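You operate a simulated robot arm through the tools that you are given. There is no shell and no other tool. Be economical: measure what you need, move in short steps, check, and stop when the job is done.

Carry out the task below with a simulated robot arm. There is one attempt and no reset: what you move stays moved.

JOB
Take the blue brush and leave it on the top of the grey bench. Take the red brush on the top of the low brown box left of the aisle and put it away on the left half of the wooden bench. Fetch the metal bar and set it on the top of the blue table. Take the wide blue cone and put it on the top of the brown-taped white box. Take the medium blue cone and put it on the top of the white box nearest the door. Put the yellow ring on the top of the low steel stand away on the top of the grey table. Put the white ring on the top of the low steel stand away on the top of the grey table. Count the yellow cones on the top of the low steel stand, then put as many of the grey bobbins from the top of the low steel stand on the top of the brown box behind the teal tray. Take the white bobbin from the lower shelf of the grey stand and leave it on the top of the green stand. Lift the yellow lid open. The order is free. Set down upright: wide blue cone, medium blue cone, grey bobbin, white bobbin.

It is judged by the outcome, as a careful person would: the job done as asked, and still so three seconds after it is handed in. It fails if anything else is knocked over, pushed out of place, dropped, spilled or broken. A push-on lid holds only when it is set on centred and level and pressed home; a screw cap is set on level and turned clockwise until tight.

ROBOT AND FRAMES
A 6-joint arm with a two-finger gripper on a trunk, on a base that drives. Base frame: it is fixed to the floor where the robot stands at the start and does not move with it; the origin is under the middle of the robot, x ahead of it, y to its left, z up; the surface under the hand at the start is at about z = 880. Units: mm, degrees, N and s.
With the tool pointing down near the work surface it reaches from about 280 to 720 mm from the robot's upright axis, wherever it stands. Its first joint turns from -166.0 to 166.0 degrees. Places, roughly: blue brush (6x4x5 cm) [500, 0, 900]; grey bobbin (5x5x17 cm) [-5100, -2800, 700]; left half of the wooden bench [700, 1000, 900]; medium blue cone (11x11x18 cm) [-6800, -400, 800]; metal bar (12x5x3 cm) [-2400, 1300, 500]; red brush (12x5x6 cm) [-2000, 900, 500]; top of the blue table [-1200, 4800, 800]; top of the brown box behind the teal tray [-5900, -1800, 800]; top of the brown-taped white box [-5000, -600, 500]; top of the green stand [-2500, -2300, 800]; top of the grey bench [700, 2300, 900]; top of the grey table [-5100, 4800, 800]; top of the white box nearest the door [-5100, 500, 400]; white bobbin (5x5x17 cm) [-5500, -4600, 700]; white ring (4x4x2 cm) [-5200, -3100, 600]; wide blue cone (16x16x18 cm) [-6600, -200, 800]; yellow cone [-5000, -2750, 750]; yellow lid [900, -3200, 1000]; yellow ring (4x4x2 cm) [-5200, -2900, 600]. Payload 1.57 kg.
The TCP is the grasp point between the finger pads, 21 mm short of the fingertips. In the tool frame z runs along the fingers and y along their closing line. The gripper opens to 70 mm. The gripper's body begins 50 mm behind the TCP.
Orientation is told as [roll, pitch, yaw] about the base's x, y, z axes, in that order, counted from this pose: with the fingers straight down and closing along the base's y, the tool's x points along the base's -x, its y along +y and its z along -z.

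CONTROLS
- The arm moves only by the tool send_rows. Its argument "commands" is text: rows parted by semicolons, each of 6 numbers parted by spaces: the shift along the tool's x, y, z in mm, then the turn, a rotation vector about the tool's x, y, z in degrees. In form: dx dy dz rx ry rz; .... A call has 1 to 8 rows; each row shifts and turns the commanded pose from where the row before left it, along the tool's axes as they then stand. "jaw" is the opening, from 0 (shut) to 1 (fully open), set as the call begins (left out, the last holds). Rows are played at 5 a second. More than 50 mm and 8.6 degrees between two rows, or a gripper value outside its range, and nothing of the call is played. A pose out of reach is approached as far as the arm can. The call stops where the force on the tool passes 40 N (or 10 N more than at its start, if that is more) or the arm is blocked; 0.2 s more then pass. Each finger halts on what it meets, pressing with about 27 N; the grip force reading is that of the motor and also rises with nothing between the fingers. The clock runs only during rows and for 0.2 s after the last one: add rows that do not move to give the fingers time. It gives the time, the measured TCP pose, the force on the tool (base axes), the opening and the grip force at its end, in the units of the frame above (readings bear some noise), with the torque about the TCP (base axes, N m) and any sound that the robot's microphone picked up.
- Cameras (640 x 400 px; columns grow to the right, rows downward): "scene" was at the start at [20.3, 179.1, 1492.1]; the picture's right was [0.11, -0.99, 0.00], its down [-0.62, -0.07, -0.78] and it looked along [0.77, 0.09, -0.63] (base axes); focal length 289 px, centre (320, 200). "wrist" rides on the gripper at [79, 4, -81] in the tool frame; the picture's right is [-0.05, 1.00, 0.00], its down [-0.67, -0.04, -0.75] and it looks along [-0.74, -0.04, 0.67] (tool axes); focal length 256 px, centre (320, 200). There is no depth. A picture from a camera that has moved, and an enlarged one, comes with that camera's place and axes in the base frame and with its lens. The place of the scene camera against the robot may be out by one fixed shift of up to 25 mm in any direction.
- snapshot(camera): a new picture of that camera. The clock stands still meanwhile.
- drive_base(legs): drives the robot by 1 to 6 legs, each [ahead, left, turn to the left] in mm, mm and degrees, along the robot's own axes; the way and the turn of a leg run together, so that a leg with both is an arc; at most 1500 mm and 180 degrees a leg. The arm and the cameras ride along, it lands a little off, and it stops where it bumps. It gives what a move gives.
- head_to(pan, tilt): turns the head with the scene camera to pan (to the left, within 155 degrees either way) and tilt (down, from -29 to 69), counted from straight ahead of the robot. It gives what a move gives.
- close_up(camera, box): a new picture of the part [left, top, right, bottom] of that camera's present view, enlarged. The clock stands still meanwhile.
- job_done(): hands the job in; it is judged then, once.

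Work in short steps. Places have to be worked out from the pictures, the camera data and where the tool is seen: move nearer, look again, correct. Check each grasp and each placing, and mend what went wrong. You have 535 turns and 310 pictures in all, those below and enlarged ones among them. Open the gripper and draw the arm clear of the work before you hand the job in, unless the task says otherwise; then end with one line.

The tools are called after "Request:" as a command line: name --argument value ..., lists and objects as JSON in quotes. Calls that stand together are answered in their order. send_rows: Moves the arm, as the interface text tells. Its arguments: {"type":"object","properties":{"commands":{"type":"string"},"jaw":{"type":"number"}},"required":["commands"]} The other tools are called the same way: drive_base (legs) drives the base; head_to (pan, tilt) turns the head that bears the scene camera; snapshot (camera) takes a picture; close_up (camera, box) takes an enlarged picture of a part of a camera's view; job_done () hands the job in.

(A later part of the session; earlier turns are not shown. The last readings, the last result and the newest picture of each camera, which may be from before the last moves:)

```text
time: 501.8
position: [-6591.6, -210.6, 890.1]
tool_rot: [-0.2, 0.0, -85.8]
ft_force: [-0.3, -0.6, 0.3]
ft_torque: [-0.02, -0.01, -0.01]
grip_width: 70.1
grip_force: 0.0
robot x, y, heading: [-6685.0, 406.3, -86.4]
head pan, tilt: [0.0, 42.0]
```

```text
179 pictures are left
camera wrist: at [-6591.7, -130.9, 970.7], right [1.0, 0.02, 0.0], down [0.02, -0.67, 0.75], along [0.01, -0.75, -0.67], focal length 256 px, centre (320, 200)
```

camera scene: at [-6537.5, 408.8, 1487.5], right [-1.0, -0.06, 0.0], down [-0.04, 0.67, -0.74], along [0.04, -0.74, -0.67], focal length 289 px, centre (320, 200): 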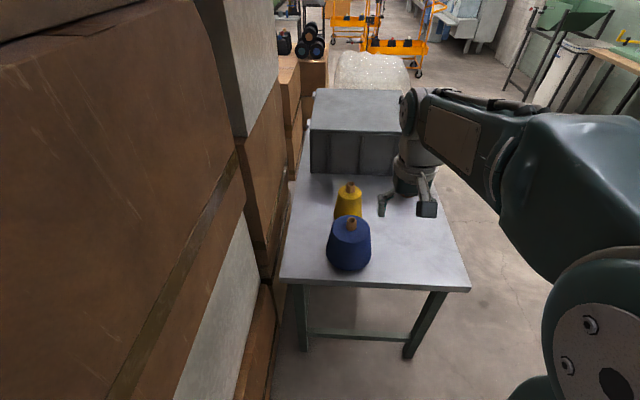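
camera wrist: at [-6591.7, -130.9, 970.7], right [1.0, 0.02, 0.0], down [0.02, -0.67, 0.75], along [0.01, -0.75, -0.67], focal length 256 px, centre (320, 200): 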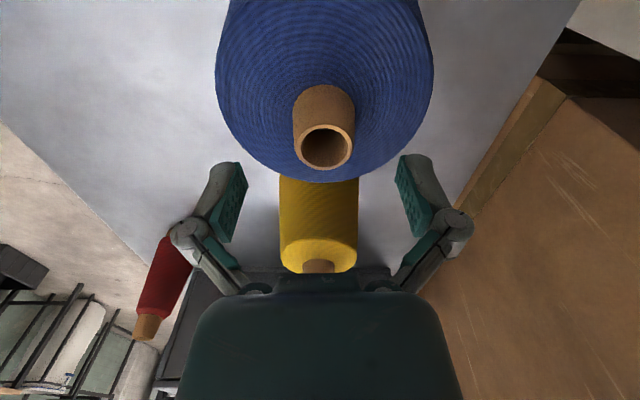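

Request:
send_rows --commands "7 3 10 0 0 0;0 0 9 0 0 0;0 0 0 0 0 0"

Request:
snapshot --camera "wrist"

```text
time: 502.6
position: [-6587.1, -203.5, 869.4]
tool_rot: [-0.2, -0.1, -85.7]
ft_force: [0.9, -0.2, 0.1]
ft_torque: [0.0, 0.0, -0.01]
grip_width: 70.1
grip_force: 0.1
robot x, y, heading: [-6686.1, 409.9, -86.5]
head pan, tilt: [0.0, 42.0]
```

```text
178 pictures are left
camera wrist: at [-6588.6, -122.6, 951.5], right [1.0, 0.02, 0.0], down [0.02, -0.67, 0.75], along [0.01, -0.75, -0.67], focal length 256 px, centre (320, 200)
```

wrist: 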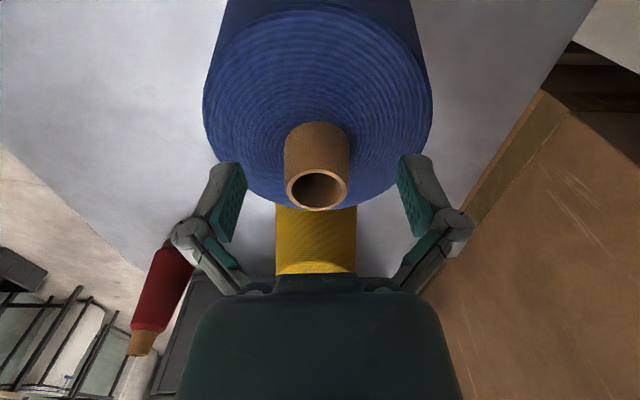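

Aligned. Close and lift slightly.

Request:
send_rows --commands "0 0 0 0 0 0;0 0 0 0 0 0;0 0 0 0 0 0;0 0 0 0 0 0" --jaw 0

Request:
send_rows --commands "0 0 -10 0 0 0;0 0 -20 0 0 0;0 0 -40 0 0 0;0 0 0 0 0 0"

Request:
snapshot --camera "wrist"

```text
time: 503.6
position: [-6588.7, -204.1, 872.8]
tool_rot: [-0.3, -0.3, -85.7]
ft_force: [-4.7, 2.4, 25.5]
ft_torque: [-0.29, 0.1, -0.11]
grip_width: 31.4
grip_force: 26.7
robot x, y, heading: [-6683.3, 408.1, -86.5]
head pan, tilt: [0.0, 42.0]
```

```text
time: 504.6
position: [-6588.8, -206.1, 940.7]
tool_rot: [-0.1, 0.1, -85.7]
ft_force: [-0.5, -0.7, -11.4]
ft_torque: [-0.02, 0.0, -0.05]
grip_width: 31.2
grip_force: 26.5
robot x, y, heading: [-6683.4, 406.9, -86.6]
head pan, tilt: [0.0, 42.0]
```

```text
177 pictures are left
camera wrist: at [-6589.6, -125.5, 1021.8], right [1.0, 0.02, 0.0], down [0.02, -0.67, 0.74], along [0.01, -0.74, -0.67], focal length 256 px, centre (320, 200)
```

wrist: 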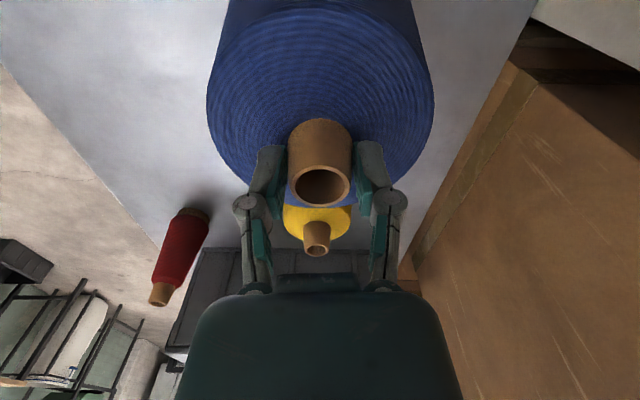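

Wide cone held. Raise and retract; then drive the open way round (west and north of the tool table).

Request:
send_rows --commands "0 0 -45 0 0 0;0 0 -45 0 0 0;10 0 -45 0 0 0;40 0 -25 0 0 0;45 0 -15 0 0 0;45 0 0 0 0 0;30 -20 0 0 0 0;0 0 0 0 0 0"

Request:
drive_base --legs '[[-440, 0, 0], [0, 0, 176], [0, 850, 0], [1400, 0, 0]]'

Request:
head_to --pan -50 --tilt 18

Request:
snapshot --camera "scene"

```text
time: 506.4
position: [-6620.7, -38.0, 1114.3]
tool_rot: [-0.2, 0.0, -85.7]
ft_force: [0.5, -0.5, -11.7]
ft_torque: [-0.01, 0.03, 0.02]
grip_width: 31.3
grip_force: 27.7
robot x, y, heading: [-6683.9, 410.5, -86.6]
head pan, tilt: [0.0, 42.0]
```

```text
time: 527.1
position: [-7681.6, 2698.5, 1114.7]
tool_rot: [-0.2, -0.1, 93.9]
ft_force: [0.7, 0.8, -10.9]
ft_torque: [-0.02, 0.03, -0.02]
grip_width: 31.1
grip_force: 27.0
robot x, y, heading: [-7614.8, 2252.9, 93.1]
head pan, tilt: [0.0, 42.0]
```

```text
time: 528.3
position: [-7682.3, 2698.1, 1115.2]
tool_rot: [-0.2, 0.0, 94.0]
ft_force: [0.1, 0.2, -12.1]
ft_torque: [-0.01, -0.01, 0.01]
grip_width: 31.1
grip_force: 27.0
robot x, y, heading: [-7614.8, 2249.4, 93.0]
head pan, tilt: [-50.0, 18.0]
```

```text
176 pictures are left
camera scene: at [-7708.3, 2262.3, 1525.1], right [0.68, -0.73, 0.0], down [-0.23, -0.21, -0.95], along [0.7, 0.65, -0.31], focal length 289 px, centre (320, 200)
```

scene: 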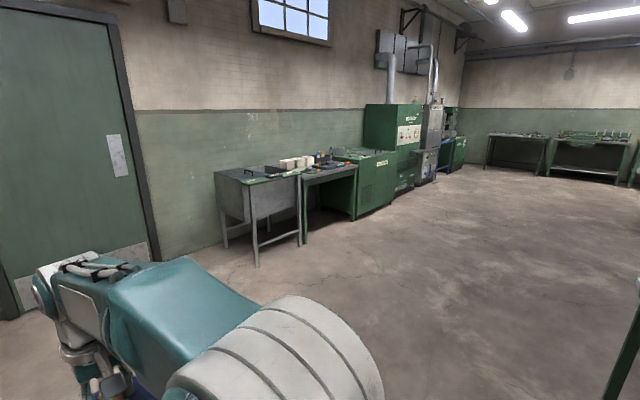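

Clear. Go east along y≈2500, then south-east.

Request:
drive_base --legs '[[260, 0, 0], [0, 0, -93], [1400, 0, 0], [1300, 0, 0], [1450, -1000, 0]]'

Request:
head_to --pan -100 --tilt 22

Request:
snapshot --camera "scene"

```text
refused: leg 5 is longer than a leg can be; nothing moved
```

```text
time: 529.5
position: [-7680.9, 2698.3, 1115.3]
tool_rot: [-0.2, 0.0, 93.9]
ft_force: [-0.5, -0.3, -11.1]
ft_torque: [-0.04, 0.01, 0.0]
grip_width: 31.2
grip_force: 27.0
robot x, y, heading: [-7614.1, 2247.9, 93.1]
head pan, tilt: [-100.0, 22.0]
```

```text
175 pictures are left
camera scene: at [-7684.3, 2187.3, 1518.8], right [-0.12, -0.99, 0.0], down [-0.37, 0.04, -0.93], along [0.92, -0.11, -0.37], focal length 289 px, centre (320, 200)
```

scene: 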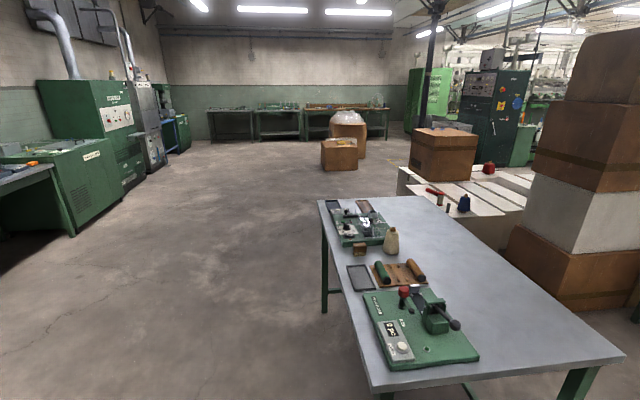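

Request:
drive_base --legs '[[260, 0, 0], [0, 0, -93], [1400, 0, 0], [1300, 0, 0], [1100, -700, 0]]'

Request:
snapshot --camera "scene"

```text
time: 554.3
position: [-3315.5, 1936.8, 1115.2]
tool_rot: [-0.2, 0.0, 4.5]
ft_force: [0.3, 0.2, -11.2]
ft_torque: [0.01, 0.02, 0.03]
grip_width: 31.2
grip_force: 26.9
robot x, y, heading: [-3764.3, 1865.0, 3.7]
head pan, tilt: [-100.0, 22.0]
```

```text
174 pictures are left
camera scene: at [-3846.1, 1939.9, 1518.7], right [-0.99, 0.11, 0.0], down [0.04, 0.37, -0.93], along [-0.1, -0.92, -0.37], focal length 289 px, centre (320, 200)
```

scene: 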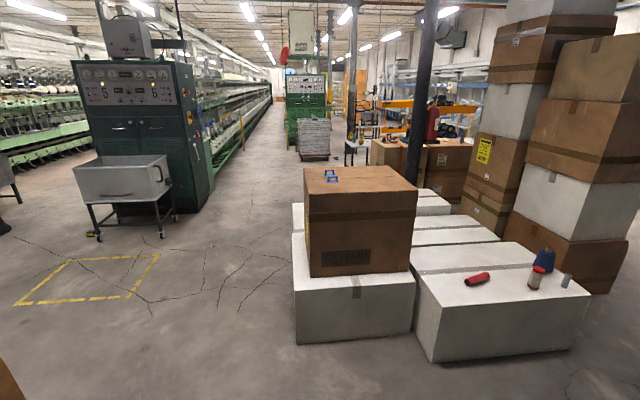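

Request:
drive_base --legs '[[520, 0, 0], [0, 0, -93.7], [1500, 0, 0], [1500, 0, 0]]'

Request:
head_to --pan -80 --tilt 25

Request:
snapshot --camera "scene"

```text
time: 575.1
position: [-3135.0, -1486.9, 1117.2]
tool_rot: [-0.2, 0.0, -87.2]
ft_force: [-0.7, 0.8, -11.3]
ft_torque: [0.02, -0.03, 0.01]
grip_width: 31.0
grip_force: 27.2
robot x, y, heading: [-3186.9, -1039.3, -88.1]
head pan, tilt: [-100.0, 22.0]
```

```text
time: 576.0
position: [-3134.7, -1486.3, 1116.4]
tool_rot: [-0.3, 0.0, -87.3]
ft_force: [0.3, -0.4, -11.5]
ft_torque: [0.06, -0.02, 0.02]
grip_width: 31.0
grip_force: 27.4
robot x, y, heading: [-3187.7, -1040.5, -88.5]
head pan, tilt: [-80.0, 25.0]
```

```text
173 pictures are left
camera scene: at [-3132.6, -980.5, 1513.9], right [-0.21, 0.98, 0.0], down [0.41, 0.09, -0.91], along [-0.89, -0.19, -0.42], focal length 289 px, centre (320, 200)
```

scene: 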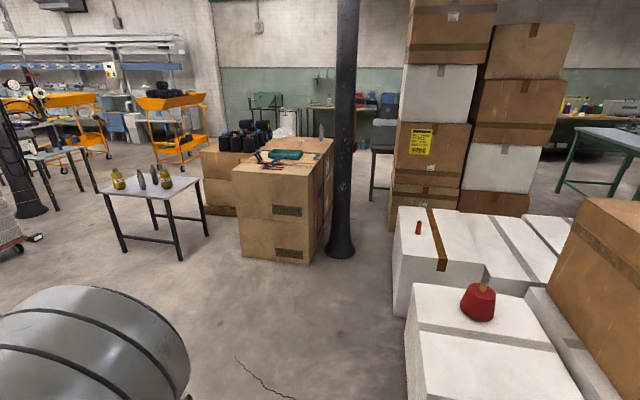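

Brown-taped box found (south edge y≈-775, x from -4690). Go to its south side facing north.

Request:
drive_base --legs '[[180, 0, -1.5], [0, -760, 0], [0, 0, 180], [0, 740, 0]]'

Request:
head_to --pan 0 --tilt 45

Request:
snapshot --camera "scene"

Request:
snapshot --camera "wrist"

```text
time: 591.9
position: [-4682.5, -724.4, 1115.1]
tool_rot: [0.0, -0.1, 87.1]
ft_force: [-0.6, -0.1, -11.7]
ft_torque: [-0.04, 0.02, 0.01]
grip_width: 30.9
grip_force: 26.8
robot x, y, heading: [-4674.2, -1176.4, 86.1]
head pan, tilt: [-80.0, 25.0]
```

```text
time: 593.5
position: [-4684.8, -725.3, 1115.8]
tool_rot: [-0.3, 0.0, 87.1]
ft_force: [-1.2, 0.3, -11.7]
ft_torque: [-0.05, 0.0, -0.01]
grip_width: 31.1
grip_force: 26.9
robot x, y, heading: [-4675.2, -1175.1, 86.5]
head pan, tilt: [0.0, 45.0]
```

```text
172 pictures are left
camera scene: at [-4835.3, -1128.8, 1483.1], right [1.0, -0.07, 0.0], down [-0.05, -0.71, -0.71], along [0.05, 0.7, -0.71], focal length 289 px, centre (320, 200)
```

scene: 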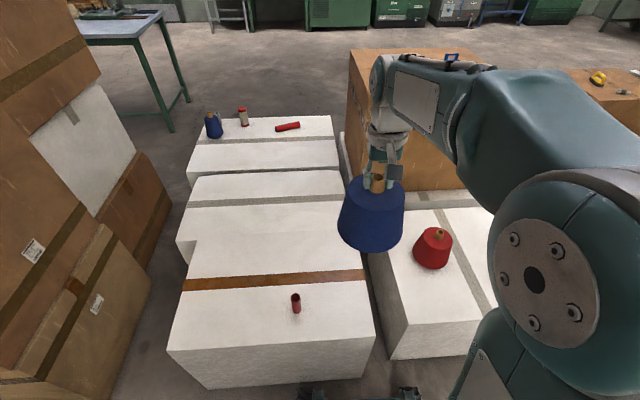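

```text
171 pictures are left
camera wrist: at [-4693.5, -803.6, 1197.6], right [-0.99, 0.1, 0.0], down [0.07, 0.66, 0.75], along [0.08, 0.74, -0.67], focal length 256 px, centre (320, 200)
```

wrist: 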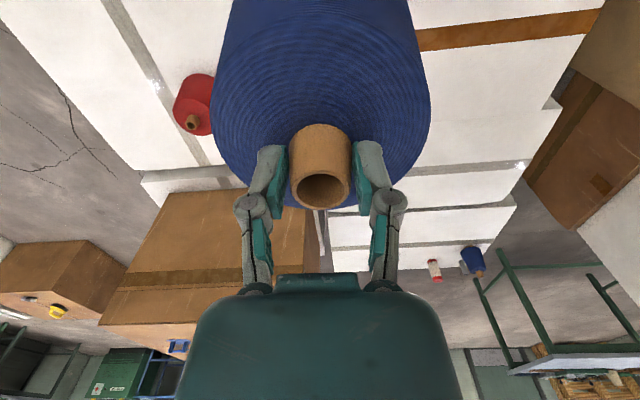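

Target about (-4745,-655), right of the small red piece and before the brown tape. Move over and lower partway.

Request:
send_rows --commands "-33 32 0 0 0 0;-33 32 0 0 0 0;0 0 49 0 0 0;0 0 49 0 0 0;0 0 49 0 0 0;0 0 49 0 0 0;0 0 49 0 0 0;0 0 49 0 0 0"

Request:
snapshot --camera "scene"

Request:
snapshot --camera "wrist"

```text
time: 595.2
position: [-4745.4, -654.6, 823.9]
tool_rot: [-0.2, -0.1, 87.1]
ft_force: [1.1, 0.2, -10.3]
ft_torque: [0.02, 0.0, 0.01]
grip_width: 30.9
grip_force: 27.0
robot x, y, heading: [-4671.5, -1176.4, 86.2]
head pan, tilt: [0.0, 45.0]
```

```text
170 pictures are left
camera scene: at [-4835.9, -1128.0, 1483.0], right [1.0, -0.07, 0.0], down [-0.05, -0.71, -0.71], along [0.05, 0.7, -0.71], focal length 289 px, centre (320, 200)
```

scene: 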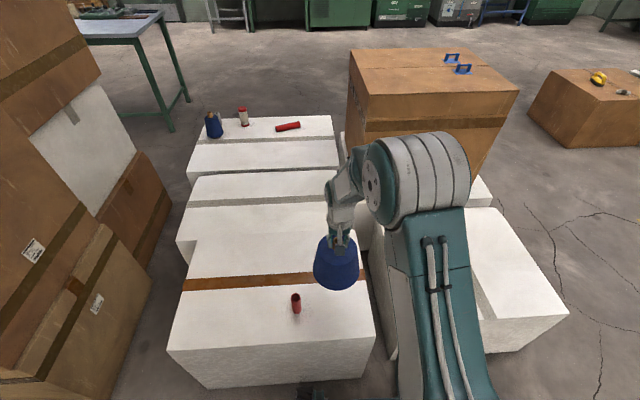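

```text
169 pictures are left
camera wrist: at [-4753.0, -733.6, 905.4], right [-0.99, 0.1, 0.0], down [0.07, 0.66, 0.75], along [0.08, 0.74, -0.67], focal length 256 px, centre (320, 200)
```

wrist: 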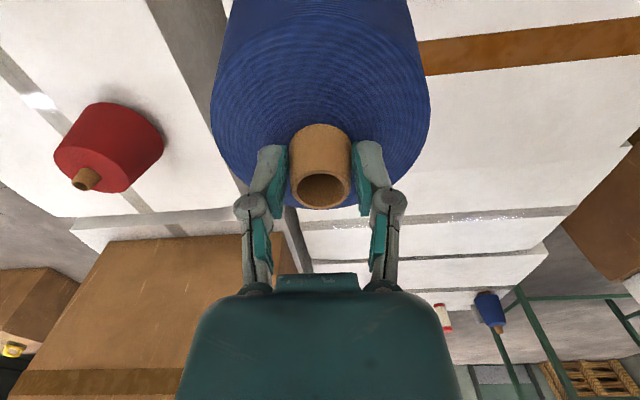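

Edges fine; nudge 15 mm east and descend.

Request:
send_rows --commands "0 -15 30 0 0 0;0 0 45 0 0 0;0 0 45 0 0 0;0 0 45 0 0 0;0 0 30 0 0 0;0 0 12 0 0 0;0 0 0 0 0 0"

Request:
snapshot --camera "scene"

```text
time: 596.3
position: [-4726.6, -652.3, 661.3]
tool_rot: [-0.1, -0.6, 87.2]
ft_force: [0.1, -14.7, 37.0]
ft_torque: [-0.82, 0.05, 0.04]
grip_width: 33.2
grip_force: 27.4
robot x, y, heading: [-4675.2, -1172.1, 86.6]
head pan, tilt: [0.0, 45.0]
stopped in row 5: the force on the tool passed its limit at 158 N (the readings are from after the stop); the commanded pose is now the measured one
```

```text
168 pictures are left
camera scene: at [-4833.8, -1131.0, 1483.5], right [1.0, -0.07, 0.0], down [-0.05, -0.71, -0.71], along [0.05, 0.71, -0.71], focal length 289 px, centre (320, 200)
```

scene: 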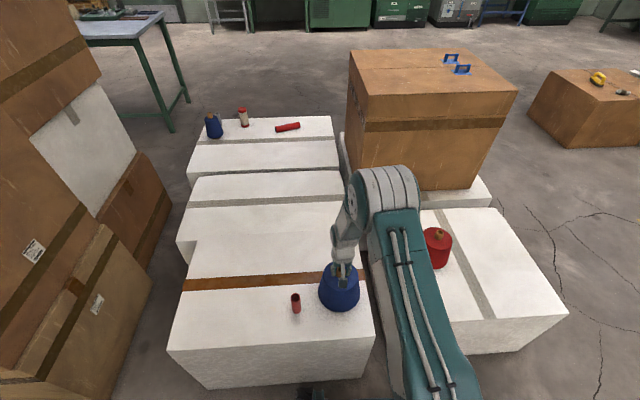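

Touched earlier than expected (box top ≈ z 483). Ease up 3 mm and check readings.

Request:
send_rows --commands "0 0 -3 0 0 0;0 0 0 -0.5 0 0;0 0 0 0 0 0"

Request:
close_up --camera "scene" --box '[270, 220, 410, 330]'

Request:
snapshot --camera "wrist"

```text
time: 597.1
position: [-4726.4, -651.7, 662.8]
tool_rot: [0.3, -0.5, 87.1]
ft_force: [4.4, -8.0, 11.9]
ft_torque: [-0.59, -0.58, -0.12]
grip_width: 33.1
grip_force: 27.1
robot x, y, heading: [-4674.7, -1178.1, 86.0]
head pan, tilt: [0.0, 45.0]
```

```text
3.64 times, centred on (340, 275) of scene
camera zoom: at [-4834.4, -1128.5, 1483.3], right [1.0, -0.07, 0.0], down [-0.05, -0.71, -0.71], along [0.05, 0.7, -0.71], focal length 1050 px, centre (247, -73)
```

zoom: 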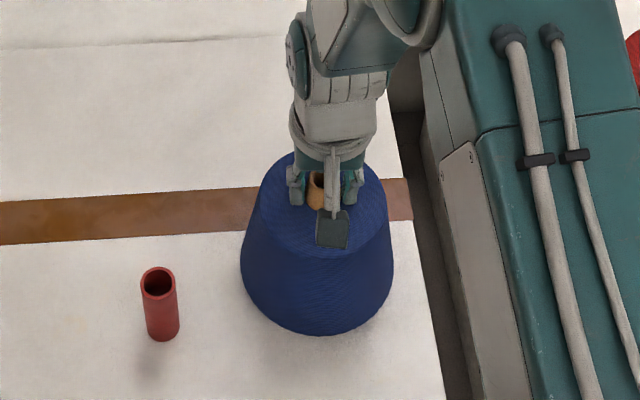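

```text
166 pictures are left
camera wrist: at [-4733.7, -730.8, 742.7], right [-0.99, 0.1, 0.01], down [0.07, 0.66, 0.75], along [0.07, 0.75, -0.66], focal length 256 px, centre (320, 200)
```

wrist: 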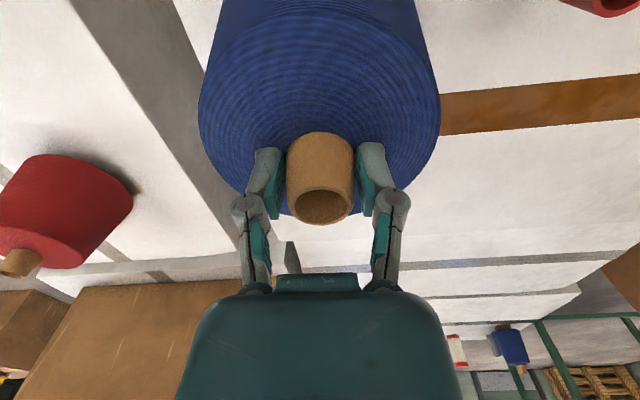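

Cone rests on the box and looks level. Release slowly and rise.

Request:
send_rows --commands "0 0 0 0 0 0;0 0 0 0 0 0;0 0 0 0 0 0" --jaw 0.6

Request:
send_rows --commands "0 0 0 0 0 0;0 0 0 0 0 0;0 0 -15 0 0 0;0 0 -40 0 0 0;0 0 -49 0 0 0;0 0 -49 0 0 0;0 0 -49 0 0 0" --jaw 1

Request:
snapshot --camera "scene"

Request:
snapshot --camera "wrist"

```text
time: 597.9
position: [-4727.1, -652.1, 661.6]
tool_rot: [0.3, -0.7, 87.0]
ft_force: [-0.3, 0.3, -0.6]
ft_torque: [0.0, -0.01, 0.01]
grip_width: 42.2
grip_force: 0.1
robot x, y, heading: [-4673.1, -1174.6, 86.4]
head pan, tilt: [0.0, 45.0]
```

```text
time: 599.5
position: [-4723.7, -650.2, 867.8]
tool_rot: [0.3, -0.6, 86.9]
ft_force: [-0.3, -0.4, 0.1]
ft_torque: [0.0, 0.01, 0.01]
grip_width: 70.2
grip_force: 0.1
robot x, y, heading: [-4678.3, -1176.3, 86.3]
head pan, tilt: [0.0, 45.0]
```

```text
165 pictures are left
camera scene: at [-4835.0, -1128.0, 1483.2], right [1.0, -0.07, 0.0], down [-0.05, -0.71, -0.71], along [0.05, 0.7, -0.71], focal length 289 px, centre (320, 200)
```

scene: 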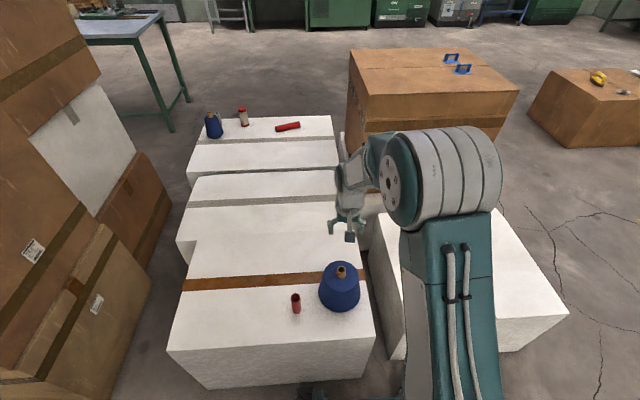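

```text
164 pictures are left
camera wrist: at [-4730.6, -728.5, 948.3], right [-0.99, 0.1, 0.01], down [0.07, 0.66, 0.75], along [0.07, 0.75, -0.66], focal length 256 px, centre (320, 200)
```

wrist: 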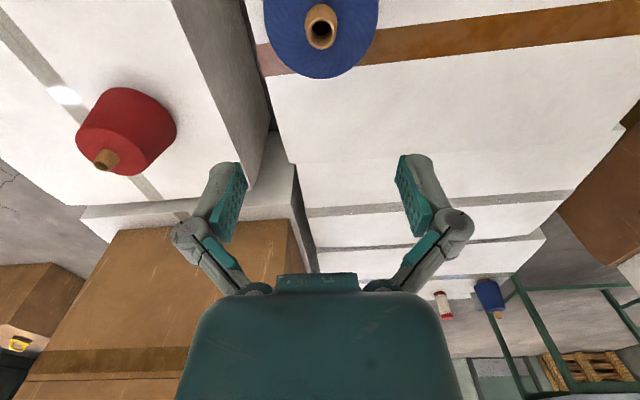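

Wide cone placed. Retract the arm and drive round to the south side of the steel stand for the second grey bobbin.

Request:
send_rows --commands "20 0 -45 0 0 0;20 0 -45 0 0 0;20 0 -45 0 0 0;20 0 -45 0 0 0;20 0 -45 0 0 0;0 0 -30 0 0 0;0 0 0 0 0 0"

Request:
drive_base --legs '[[0, -720, 0], [0, 0, 4], [-1200, 0, 0], [-1100, 0, 0], [0, 1030, 0]]'

Request:
snapshot --camera "scene"

Request:
snapshot --camera "wrist"

```text
time: 601.1
position: [-4728.1, -756.1, 1116.5]
tool_rot: [0.4, -0.5, 87.0]
ft_force: [-0.8, -0.5, -1.1]
ft_torque: [-0.01, -0.01, -0.01]
grip_width: 69.8
grip_force: 0.0
robot x, y, heading: [-4672.1, -1176.5, 85.9]
head pan, tilt: [0.0, 45.0]
```

```text
time: 621.8
position: [-4988.5, -3244.2, 1116.6]
tool_rot: [0.3, -0.5, 92.5]
ft_force: [-0.6, 0.4, -0.9]
ft_torque: [-0.02, -0.03, -0.05]
grip_width: 69.9
grip_force: 0.1
robot x, y, heading: [-4895.6, -3657.1, 91.6]
head pan, tilt: [0.0, 45.0]
```

```text
163 pictures are left
camera scene: at [-5057.0, -3624.7, 1483.3], right [1.0, 0.03, 0.0], down [0.02, -0.71, -0.71], along [-0.02, 0.71, -0.71], focal length 289 px, centre (320, 200)
```

scene: 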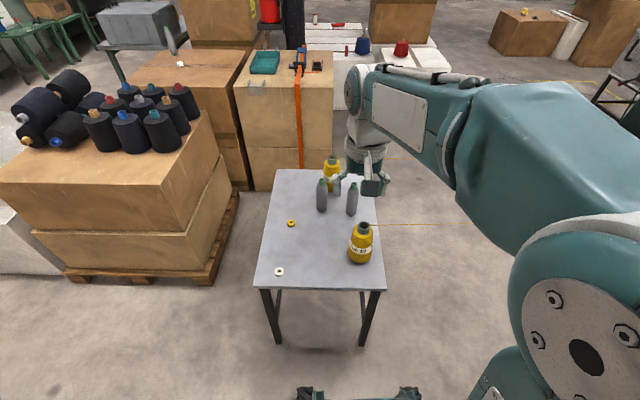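

```text
162 pictures are left
camera wrist: at [-4987.4, -3323.4, 1197.4], right [-1.0, 0.01, 0.01], down [0.01, 0.66, 0.75], along [0.0, 0.75, -0.66], focal length 256 px, centre (320, 200)
```

wrist: 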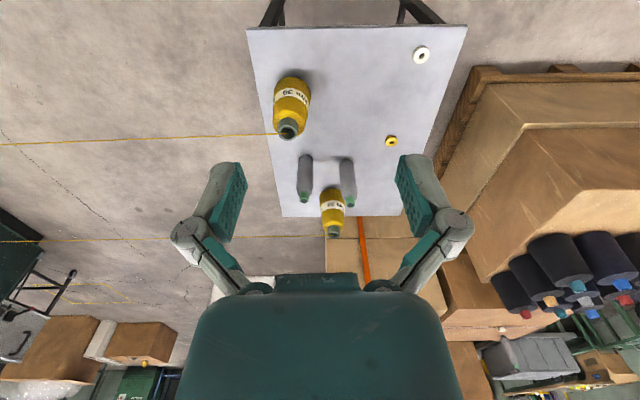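

Request:
drive_base --legs '[[185, 110, -1.6]]'

Request:
send_rows --commands "-45 0 0 0 0 0;-45 0 0 0 0 0;-45 0 0 0 0 0;-45 0 20 0 0 0;-20 0 45 0 0 0;0 0 45 0 0 0;0 0 45 0 0 0;0 0 0 0 0 0"

Request:
snapshot --camera "wrist"

```text
time: 623.5
position: [-5085.9, -3060.4, 1116.8]
tool_rot: [0.4, -0.7, 90.5]
ft_force: [0.0, -0.3, 0.2]
ft_torque: [0.0, -0.03, -0.02]
grip_width: 69.9
grip_force: 0.1
robot x, y, heading: [-5012.6, -3474.7, 89.5]
head pan, tilt: [0.0, 45.0]
```

```text
time: 625.2
position: [-5092.6, -2857.5, 962.7]
tool_rot: [0.2, -0.6, 90.5]
ft_force: [0.1, 0.3, 0.7]
ft_torque: [-0.01, -0.01, 0.0]
grip_width: 69.8
grip_force: 0.1
robot x, y, heading: [-5004.3, -3479.5, 89.5]
head pan, tilt: [0.0, 45.0]
```

```text
161 pictures are left
camera wrist: at [-5094.6, -2937.6, 1044.5], right [-1.0, 0.04, 0.01], down [0.03, 0.66, 0.75], along [0.03, 0.75, -0.66], focal length 256 px, centre (320, 200)
```

wrist: 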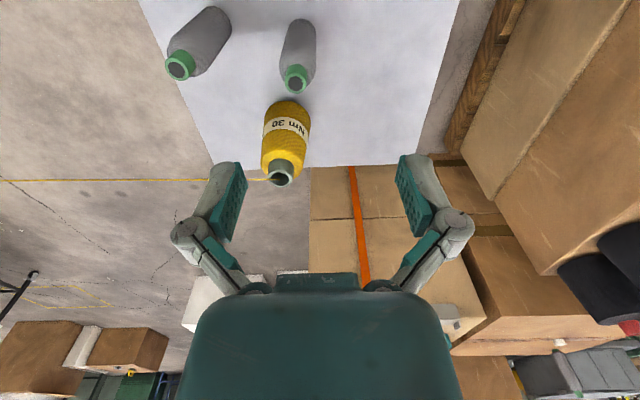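

Request:
send_rows --commands "-20 -15 40 0 0 0;-18 -14 40 0 0 0;0 0 45 0 0 0;0 0 0 0 0 0"

Request:
snapshot --camera "wrist"

```text
time: 626.2
position: [-5059.4, -2822.6, 837.3]
tool_rot: [0.4, -0.7, 90.5]
ft_force: [1.1, -0.3, -0.2]
ft_torque: [-0.03, 0.01, 0.0]
grip_width: 69.8
grip_force: 0.0
robot x, y, heading: [-5006.1, -3473.9, 89.7]
head pan, tilt: [0.0, 45.0]
```

```text
160 pictures are left
camera wrist: at [-5062.2, -2901.8, 917.6], right [-1.0, 0.04, 0.01], down [0.03, 0.66, 0.75], along [0.03, 0.75, -0.66], focal length 256 px, centre (320, 200)
```

wrist: 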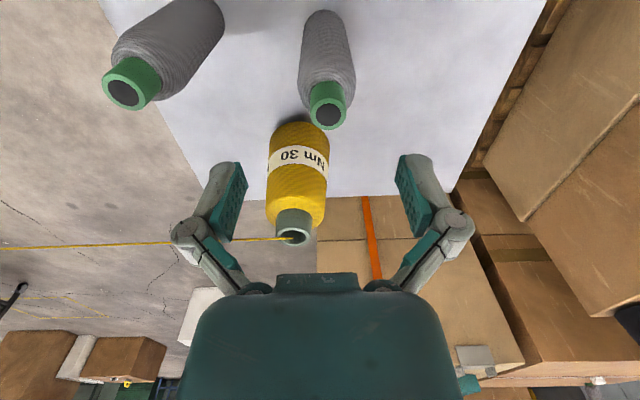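

Request:
send_rows --commands "-5 4 30 0 0 0;0 0 30 0 0 0;0 0 0 0 0 0"

Request:
snapshot --camera "wrist"

```text
time: 627.0
position: [-5066.7, -2813.5, 778.7]
tool_rot: [0.2, -0.6, 90.5]
ft_force: [-0.3, 0.8, 0.2]
ft_torque: [0.02, 0.02, -0.02]
grip_width: 70.1
grip_force: 0.1
robot x, y, heading: [-5010.1, -3475.3, 89.8]
head pan, tilt: [0.0, 45.0]
```

```text
159 pictures are left
camera wrist: at [-5068.9, -2893.1, 859.2], right [-1.0, 0.04, 0.01], down [0.03, 0.66, 0.75], along [0.03, 0.75, -0.66], focal length 256 px, centre (320, 200)
```

wrist: 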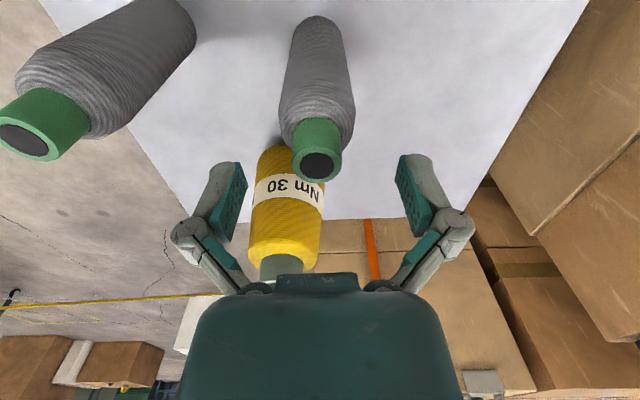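

Request:
send_rows --commands "3 0 25 0 0 0;0 0 15 0 0 0;0 0 12 0 0 0;0 0 0 0 0 0"

Request:
send_rows --commands "0 0 0 0 0 0;0 0 0 0 0 0;0 0 0 0 0 0;0 0 0 0 0 0" --jaw 0

Request:
send_rows --commands "0 0 -20 0 0 0;0 0 -45 0 0 0;0 0 -49 0 0 0;0 0 -49 0 0 0;0 0 -49 0 0 0;0 0 -49 0 0 0;0 0 -49 0 0 0;0 0 -49 0 0 0"

Request:
snapshot --camera "wrist"

```text
time: 628.0
position: [-5067.1, -2817.4, 725.9]
tool_rot: [0.3, -0.6, 90.5]
ft_force: [0.1, -0.7, -0.2]
ft_torque: [0.03, -0.02, 0.0]
grip_width: 70.1
grip_force: 0.1
robot x, y, heading: [-5008.6, -3476.9, 89.4]
head pan, tilt: [0.0, 45.0]
```

```text
time: 629.0
position: [-5067.3, -2816.2, 729.2]
tool_rot: [0.3, -0.7, 90.5]
ft_force: [2.4, -0.6, 21.5]
ft_torque: [0.11, -0.07, 0.0]
grip_width: 43.2
grip_force: 26.9
robot x, y, heading: [-5009.5, -3474.6, 89.6]
head pan, tilt: [0.0, 45.0]
```

```text
time: 630.9
position: [-5063.6, -2820.0, 1086.9]
tool_rot: [0.3, -0.4, 90.5]
ft_force: [0.4, 0.2, -1.9]
ft_torque: [-0.03, -0.01, -0.03]
grip_width: 42.8
grip_force: 27.3
robot x, y, heading: [-5008.9, -3477.0, 89.7]
head pan, tilt: [0.0, 45.0]
```

```text
158 pictures are left
camera wrist: at [-5066.2, -2898.6, 1168.2], right [-1.0, 0.04, 0.01], down [0.03, 0.66, 0.75], along [0.03, 0.75, -0.66], focal length 256 px, centre (320, 200)
```

wrist: 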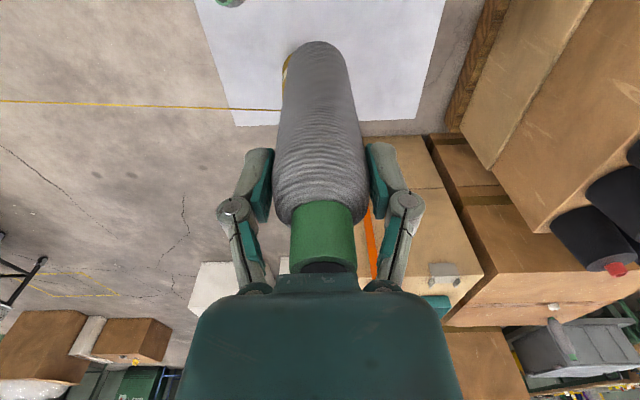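

Second bobbin held. Same route to the target box.

Request:
send_rows --commands "45 0 -10 0 0 0;45 0 -10 0 0 0;45 0 -10 0 0 0;45 0 -10 0 0 0;20 0 -10 0 0 0;0 0 0 0 0 0"

Request:
drive_base --legs '[[70, 0, 0], [0, 1360, 0], [0, 1340, 0]]'

```text
time: 632.2
position: [-5062.0, -3020.6, 1133.7]
tool_rot: [0.2, -0.5, 90.6]
ft_force: [-0.2, -0.4, -1.6]
ft_torque: [0.02, -0.01, 0.02]
grip_width: 42.8
grip_force: 27.0
robot x, y, heading: [-5012.7, -3477.4, 89.5]
head pan, tilt: [0.0, 45.0]
```

```text
time: 634.2
position: [-5090.0, -3007.1, 1134.8]
tool_rot: [-1.6, -0.7, 90.4]
ft_force: [-1.0, -0.4, 0.3]
ft_torque: [0.03, 0.02, 0.03]
grip_width: 42.6
grip_force: 27.4
robot x, y, heading: [-4998.6, -3460.9, 89.3]
head pan, tilt: [0.0, 45.0]
stopped in leg 2: the robot was blocked; the commanded pose is now the measured one
```

Blocked — check what I touched.

Request:
snapshot --camera "scene"

Request:
head_to --pan 20 --tilt 68

Request:
snapshot --camera "scene"

```text
157 pictures are left
camera scene: at [-5148.5, -3422.7, 1485.6], right [1.0, -0.01, -0.01], down [-0.02, -0.71, -0.71], along [0.0, 0.71, -0.71], focal length 289 px, centre (320, 200)
```

scene: 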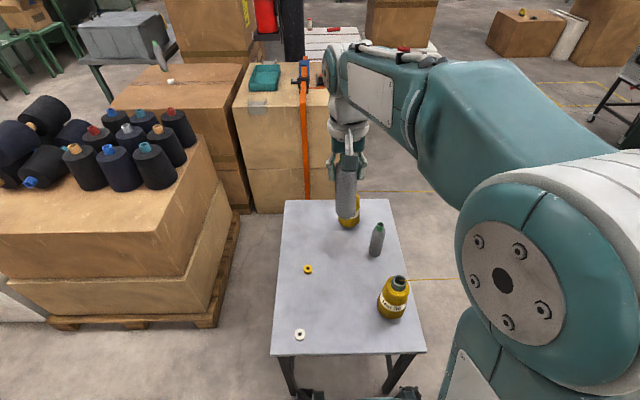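

```text
time: 635.1
position: [-5086.7, -3005.6, 1135.2]
tool_rot: [-1.5, -0.8, 90.2]
ft_force: [-0.2, 0.1, -1.9]
ft_torque: [0.0, 0.03, -0.03]
grip_width: 42.9
grip_force: 27.5
robot x, y, heading: [-5004.3, -3457.7, 89.4]
head pan, tilt: [20.0, 68.0]
```

```text
156 pictures are left
camera scene: at [-5165.8, -3448.6, 1458.6], right [0.94, 0.33, -0.01], down [0.3, -0.88, -0.38], along [-0.13, 0.35, -0.93], focal length 289 px, centre (320, 200)
```

scene: 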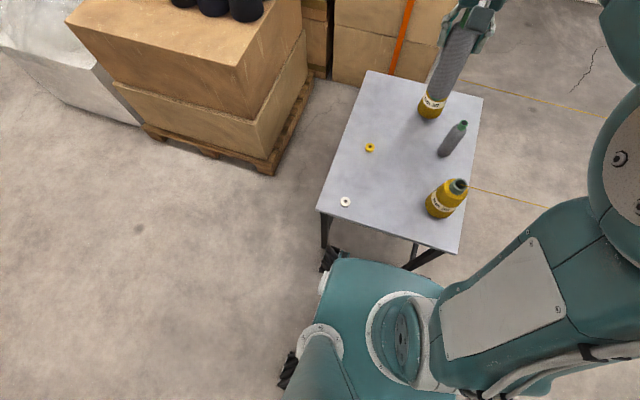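

The front wheel touched the stand's leg; everything still stands. Back straight off.

Request:
drive_base --legs '[[-200, 0, 0]]'

Request:
snapshot --camera "scene"

Request:
snapshot --camera "wrist"

```text
time: 636.7
position: [-5085.5, -3200.7, 1132.6]
tool_rot: [-1.3, -0.7, 89.8]
ft_force: [0.1, -0.4, -0.7]
ft_torque: [0.03, 0.05, -0.01]
grip_width: 42.8
grip_force: 27.3
robot x, y, heading: [-5007.1, -3656.0, 88.9]
head pan, tilt: [20.0, 68.0]
```

```text
155 pictures are left
camera scene: at [-5180.4, -3645.1, 1455.7], right [0.95, 0.33, 0.0], down [0.3, -0.88, -0.37], along [-0.12, 0.35, -0.93], focal length 289 px, centre (320, 200)
```

scene: 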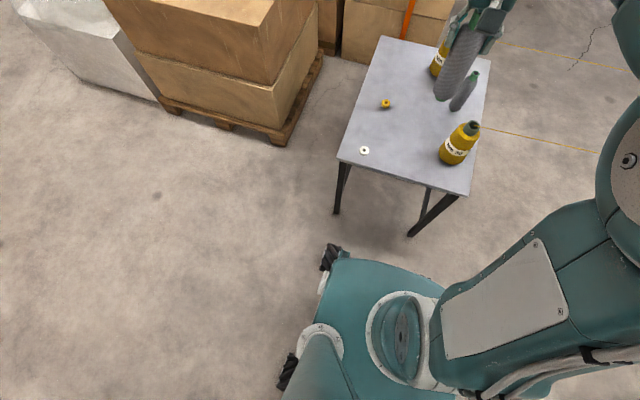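

```text
154 pictures are left
camera wrist: at [-5089.6, -3281.8, 1214.0], right [-1.0, 0.05, -0.02], down [0.02, 0.66, 0.75], along [0.06, 0.75, -0.66], focal length 256 px, centre (320, 200)
```

wrist: 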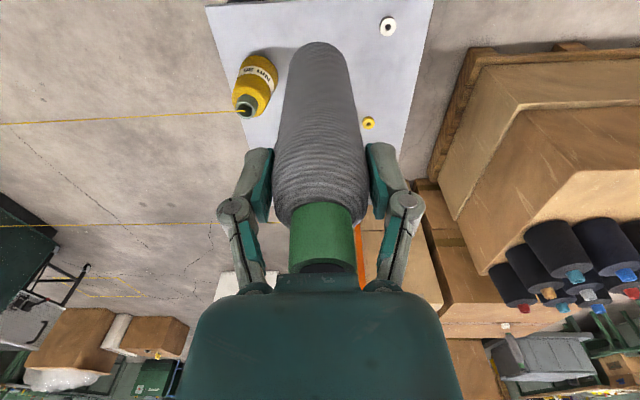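

Stand and items unmoved. Level the tool again and drive on with more clearance.

Request:
send_rows --commands "0 0 0 -1.3 0 0;0 0 0 0 0.7 0;0 0 0 0 0 0"

Request:
drive_base --legs '[[0, 1360, 0], [200, 1340, 1]]'

```text
time: 637.5
position: [-5087.4, -3201.7, 1133.4]
tool_rot: [-0.3, 0.0, 89.9]
ft_force: [-0.2, -1.2, -0.6]
ft_torque: [0.04, 0.03, 0.01]
grip_width: 42.7
grip_force: 27.3
robot x, y, heading: [-5008.1, -3662.0, 88.8]
head pan, tilt: [20.0, 68.0]
```

```text
time: 650.9
position: [-7847.7, -2961.1, 1133.2]
tool_rot: [-0.2, 0.0, 90.7]
ft_force: [0.4, 0.2, -0.6]
ft_torque: [0.02, -0.02, 0.01]
grip_width: 42.8
grip_force: 27.3
robot x, y, heading: [-7760.2, -3417.8, 89.9]
head pan, tilt: [20.0, 68.0]
```

Request:
drive_base --legs '[[1300, 0, 0], [580, 0, 0], [0, 0, -90], [600, 0, 0], [520, 0, 0]]'

Request:
head_to --pan 0 --tilt 40

Request:
snapshot --camera "scene"

Request:
snapshot --camera "wrist"

```text
time: 669.7
position: [-6207.0, -1363.0, 1133.4]
tool_rot: [-0.3, 0.0, 4.0]
ft_force: [-0.2, -0.6, -1.0]
ft_torque: [0.01, 0.03, -0.02]
grip_width: 42.2
grip_force: 27.1
robot x, y, heading: [-6653.7, -1479.0, 3.3]
head pan, tilt: [20.0, 68.0]
```

```text
time: 670.6
position: [-6207.2, -1362.4, 1134.9]
tool_rot: [-0.3, 0.0, 4.0]
ft_force: [-0.4, 0.1, -0.4]
ft_torque: [0.03, 0.01, 0.01]
grip_width: 42.3
grip_force: 27.0
robot x, y, heading: [-6651.3, -1478.1, 3.3]
head pan, tilt: [0.0, 40.0]
```

```text
153 pictures are left
camera scene: at [-6643.4, -1308.9, 1490.3], right [0.06, -1.0, 0.0], down [-0.64, -0.04, -0.76], along [0.76, 0.04, -0.64], focal length 289 px, centre (320, 200)
```

scene: 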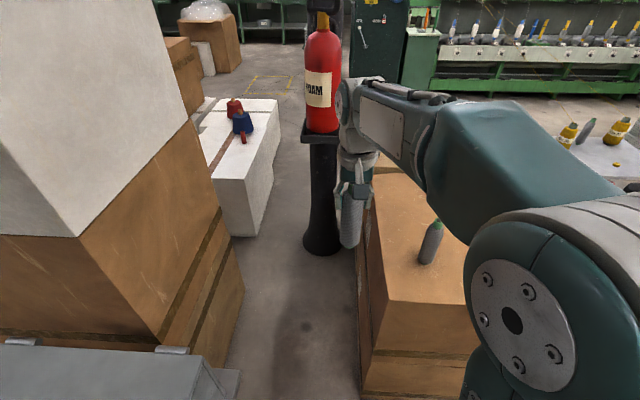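

```text
152 pictures are left
camera wrist: at [-6285.9, -1362.7, 1214.5], right [-0.02, 1.0, 0.0], down [0.67, 0.02, 0.75], along [0.75, 0.01, -0.67], focal length 256 px, centre (320, 200)
```

wrist: 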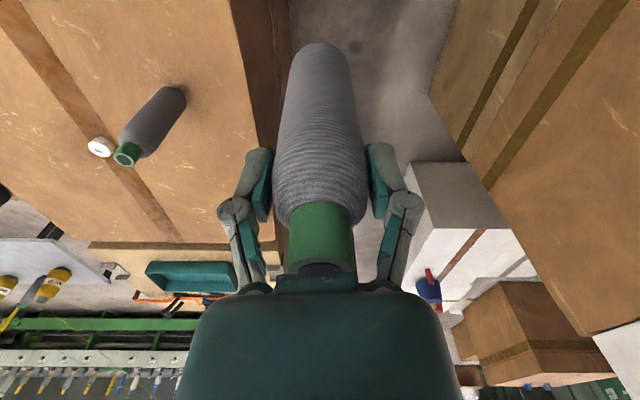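

Place bobbin 2 at about (-6110,-1715). Move over (raised), then lower.

Request:
send_rows --commands "-9 -45 -10 0 0 0;-9 -45 -10 0 0 0;-9 -45 -10 0 0 0;-9 -45 0 0 0 0;-9 -45 0 0 0 0;-9 -45 0 0 0 0;-9 -45 0 0 0 0;-9 -44 0 0 0 0"

Request:
send_rows --commands "0 0 45 0 0 0;0 0 45 0 0 0;0 0 45 0 0 0;0 0 45 0 0 0;0 0 25 0 0 0;0 0 0 0 0 0"

Request:
snapshot --camera "wrist"

```text
time: 672.4
position: [-6109.8, -1717.1, 1160.9]
tool_rot: [-0.1, -0.1, 4.2]
ft_force: [-0.3, 0.4, -0.9]
ft_torque: [0.04, -0.03, -0.01]
grip_width: 42.3
grip_force: 27.3
robot x, y, heading: [-6654.3, -1478.5, 3.3]
head pan, tilt: [0.0, 40.0]
```

```text
time: 673.8
position: [-6109.1, -1717.2, 956.7]
tool_rot: [-0.1, 0.1, 4.0]
ft_force: [0.8, -0.3, -0.5]
ft_torque: [0.02, 0.0, 0.06]
grip_width: 42.5
grip_force: 27.1
robot x, y, heading: [-6654.1, -1482.7, 3.5]
head pan, tilt: [0.0, 40.0]
```

```text
151 pictures are left
camera wrist: at [-6187.9, -1717.8, 1038.6], right [-0.02, 1.0, 0.0], down [0.67, 0.01, 0.75], along [0.75, 0.01, -0.67], focal length 256 px, centre (320, 200)
```

wrist: 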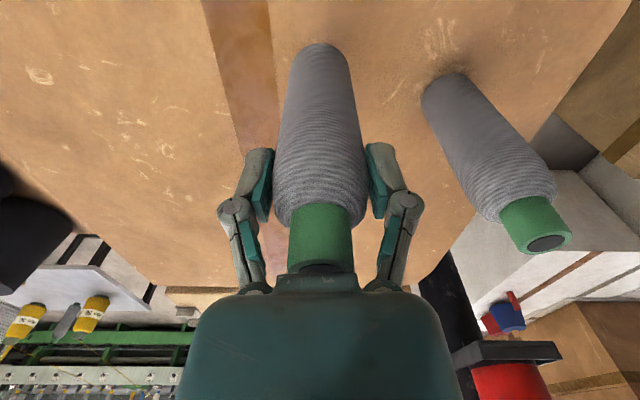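

Request:
send_rows --commands "0 0 12 0 0 0;0 0 10 0 0 0;0 0 5 0 0 0;0 0 3 0 0 0;0 0 2 0 0 0;0 0 2 0 0 0;0 0 0 0 0 0"

```text
time: 675.4
position: [-6108.6, -1716.8, 927.3]
tool_rot: [-0.3, -0.2, 4.0]
ft_force: [-4.1, 0.7, 16.9]
ft_torque: [0.13, 0.28, 0.03]
grip_width: 42.4
grip_force: 27.1
robot x, y, heading: [-6653.2, -1478.1, 3.4]
head pan, tilt: [0.0, 40.0]
```

Request:
send_rows --commands "0 0 -3 0 0 0;0 0 0 0 0 0"

Request:
send_rows --commands "0 0 0 0 0 0;0 0 0 0 0 0;0 0 0 0 0 0" --jaw 0.75

Request:
send_rows --commands "0 0 0 0 0 0;0 0 -10 0 0 0;0 0 -30 0 0 0;0 0 -45 0 0 0;0 0 -45 0 0 0;0 0 -45 0 0 0;0 0 -40 0 0 0" --jaw 0.95

Request:
snapshot --camera "wrist"

```text
time: 676.0
position: [-6108.3, -1718.1, 927.9]
tool_rot: [-0.2, 0.0, 4.1]
ft_force: [-0.6, -0.2, -1.3]
ft_torque: [0.01, 0.01, -0.02]
grip_width: 42.3
grip_force: 27.2
robot x, y, heading: [-6653.8, -1482.4, 3.2]
head pan, tilt: [0.0, 40.0]
```

```text
time: 676.8
position: [-6108.7, -1718.0, 928.4]
tool_rot: [-0.2, 0.0, 4.0]
ft_force: [-0.1, 0.5, 0.6]
ft_torque: [0.02, 0.01, 0.03]
grip_width: 52.4
grip_force: 0.1
robot x, y, heading: [-6651.2, -1479.5, 3.4]
head pan, tilt: [0.0, 40.0]
```

```text
time: 678.4
position: [-6106.6, -1714.7, 1146.0]
tool_rot: [-0.1, 0.1, 4.1]
ft_force: [1.1, 0.2, -0.4]
ft_torque: [-0.01, 0.03, 0.05]
grip_width: 66.4
grip_force: 0.0
robot x, y, heading: [-6657.6, -1480.0, 3.4]
head pan, tilt: [0.0, 40.0]
```

```text
150 pictures are left
camera wrist: at [-6185.3, -1715.7, 1227.3], right [-0.02, 1.0, 0.0], down [0.67, 0.01, 0.74], along [0.74, 0.01, -0.67], focal length 256 px, centre (320, 200)
```

wrist: 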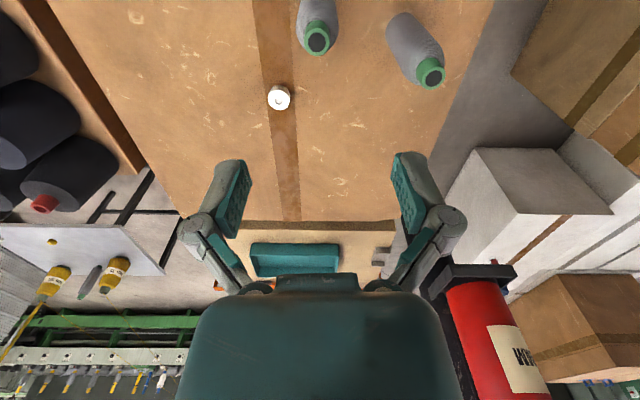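

Both bobbins done. Next the white bobbin at the grey stand: drive back round, facing south.

Request:
send_rows --commands "20 42 0 0 0 0;20 42 0 0 0 0;20 42 0 0 0 0;20 42 0 0 0 0;20 42 0 0 0 0;0 0 0 0 0 0"

Request:
drive_base --legs '[[-1080, -30, 0], [0, 0, -93.4], [1250, 0, 0], [620, 0, 0], [0, 1100, 0], [0, 1050, 0]]'

Request:
head_to --pan 0 --tilt 30

Request:
snapshot --camera "scene"

```text
time: 679.8
position: [-6223.2, -1514.1, 1143.8]
tool_rot: [-0.3, 0.0, 4.0]
ft_force: [0.8, -0.1, -0.2]
ft_torque: [0.02, -0.02, 0.03]
grip_width: 66.5
grip_force: 0.1
robot x, y, heading: [-6653.8, -1479.6, 3.3]
head pan, tilt: [0.0, 40.0]
```

```text
time: 708.1
position: [-5553.0, -3738.9, 1144.6]
tool_rot: [-0.3, 0.0, -87.4]
ft_force: [-0.2, -0.5, 0.6]
ft_torque: [0.0, 0.0, 0.0]
grip_width: 66.5
grip_force: 0.1
robot x, y, heading: [-5508.6, -3307.0, -88.2]
head pan, tilt: [0.0, 40.0]
stopped in leg 6: the robot was blocked; the commanded pose is now the measured one
```

```text
time: 708.8
position: [-5554.7, -3739.8, 1142.6]
tool_rot: [-0.2, 0.0, -87.4]
ft_force: [-0.2, 0.1, -0.1]
ft_torque: [0.01, 0.01, 0.0]
grip_width: 66.7
grip_force: 0.0
robot x, y, heading: [-5501.8, -3309.1, -88.3]
head pan, tilt: [0.0, 30.0]
```

```text
149 pictures are left
camera scene: at [-5362.4, -3321.7, 1506.1], right [-1.0, -0.03, 0.0], down [-0.01, 0.5, -0.87], along [0.03, -0.86, -0.5], focal length 289 px, centre (320, 200)
```

scene: 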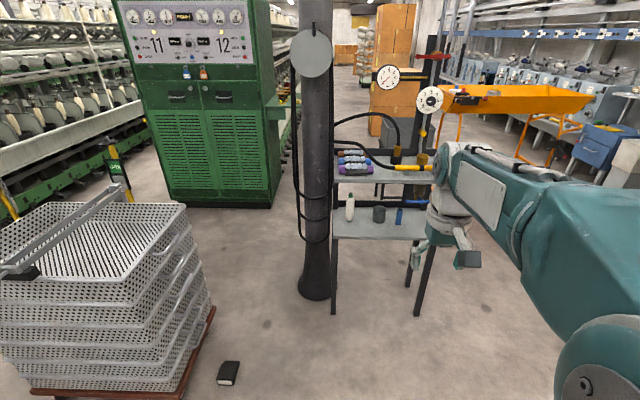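

Touched the steel stand's corner leg again. Move off west and check the stand.

Request:
drive_base --legs '[[0, -90, 0]]'

Request:
head_to --pan 130 --tilt 40

Request:
snapshot --camera "scene"

```text
time: 709.9
position: [-5615.5, -3740.9, 1145.1]
tool_rot: [-1.2, 0.0, -87.1]
ft_force: [0.5, 0.2, 0.5]
ft_torque: [0.03, 0.13, 0.02]
grip_width: 66.4
grip_force: 0.2
robot x, y, heading: [-5589.8, -3312.6, -88.0]
head pan, tilt: [0.0, 30.0]
```

```text
time: 712.0
position: [-5632.4, -3740.9, 1144.4]
tool_rot: [-0.3, -0.1, -87.1]
ft_force: [1.2, -0.4, -0.7]
ft_torque: [0.02, -0.02, -0.01]
grip_width: 66.3
grip_force: 0.0
robot x, y, heading: [-5588.6, -3312.0, -88.2]
head pan, tilt: [130.0, 40.0]
```

```text
148 pictures are left
camera scene: at [-5374.2, -3176.9, 1490.0], right [0.67, -0.75, 0.0], down [-0.48, -0.43, -0.76], along [0.57, 0.51, -0.64], focal length 289 px, centre (320, 200)
```

scene: 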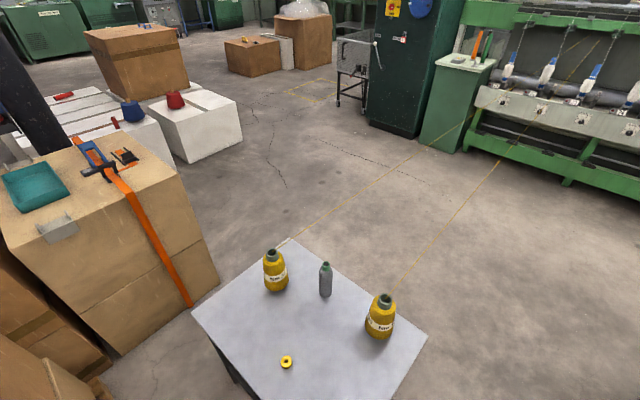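

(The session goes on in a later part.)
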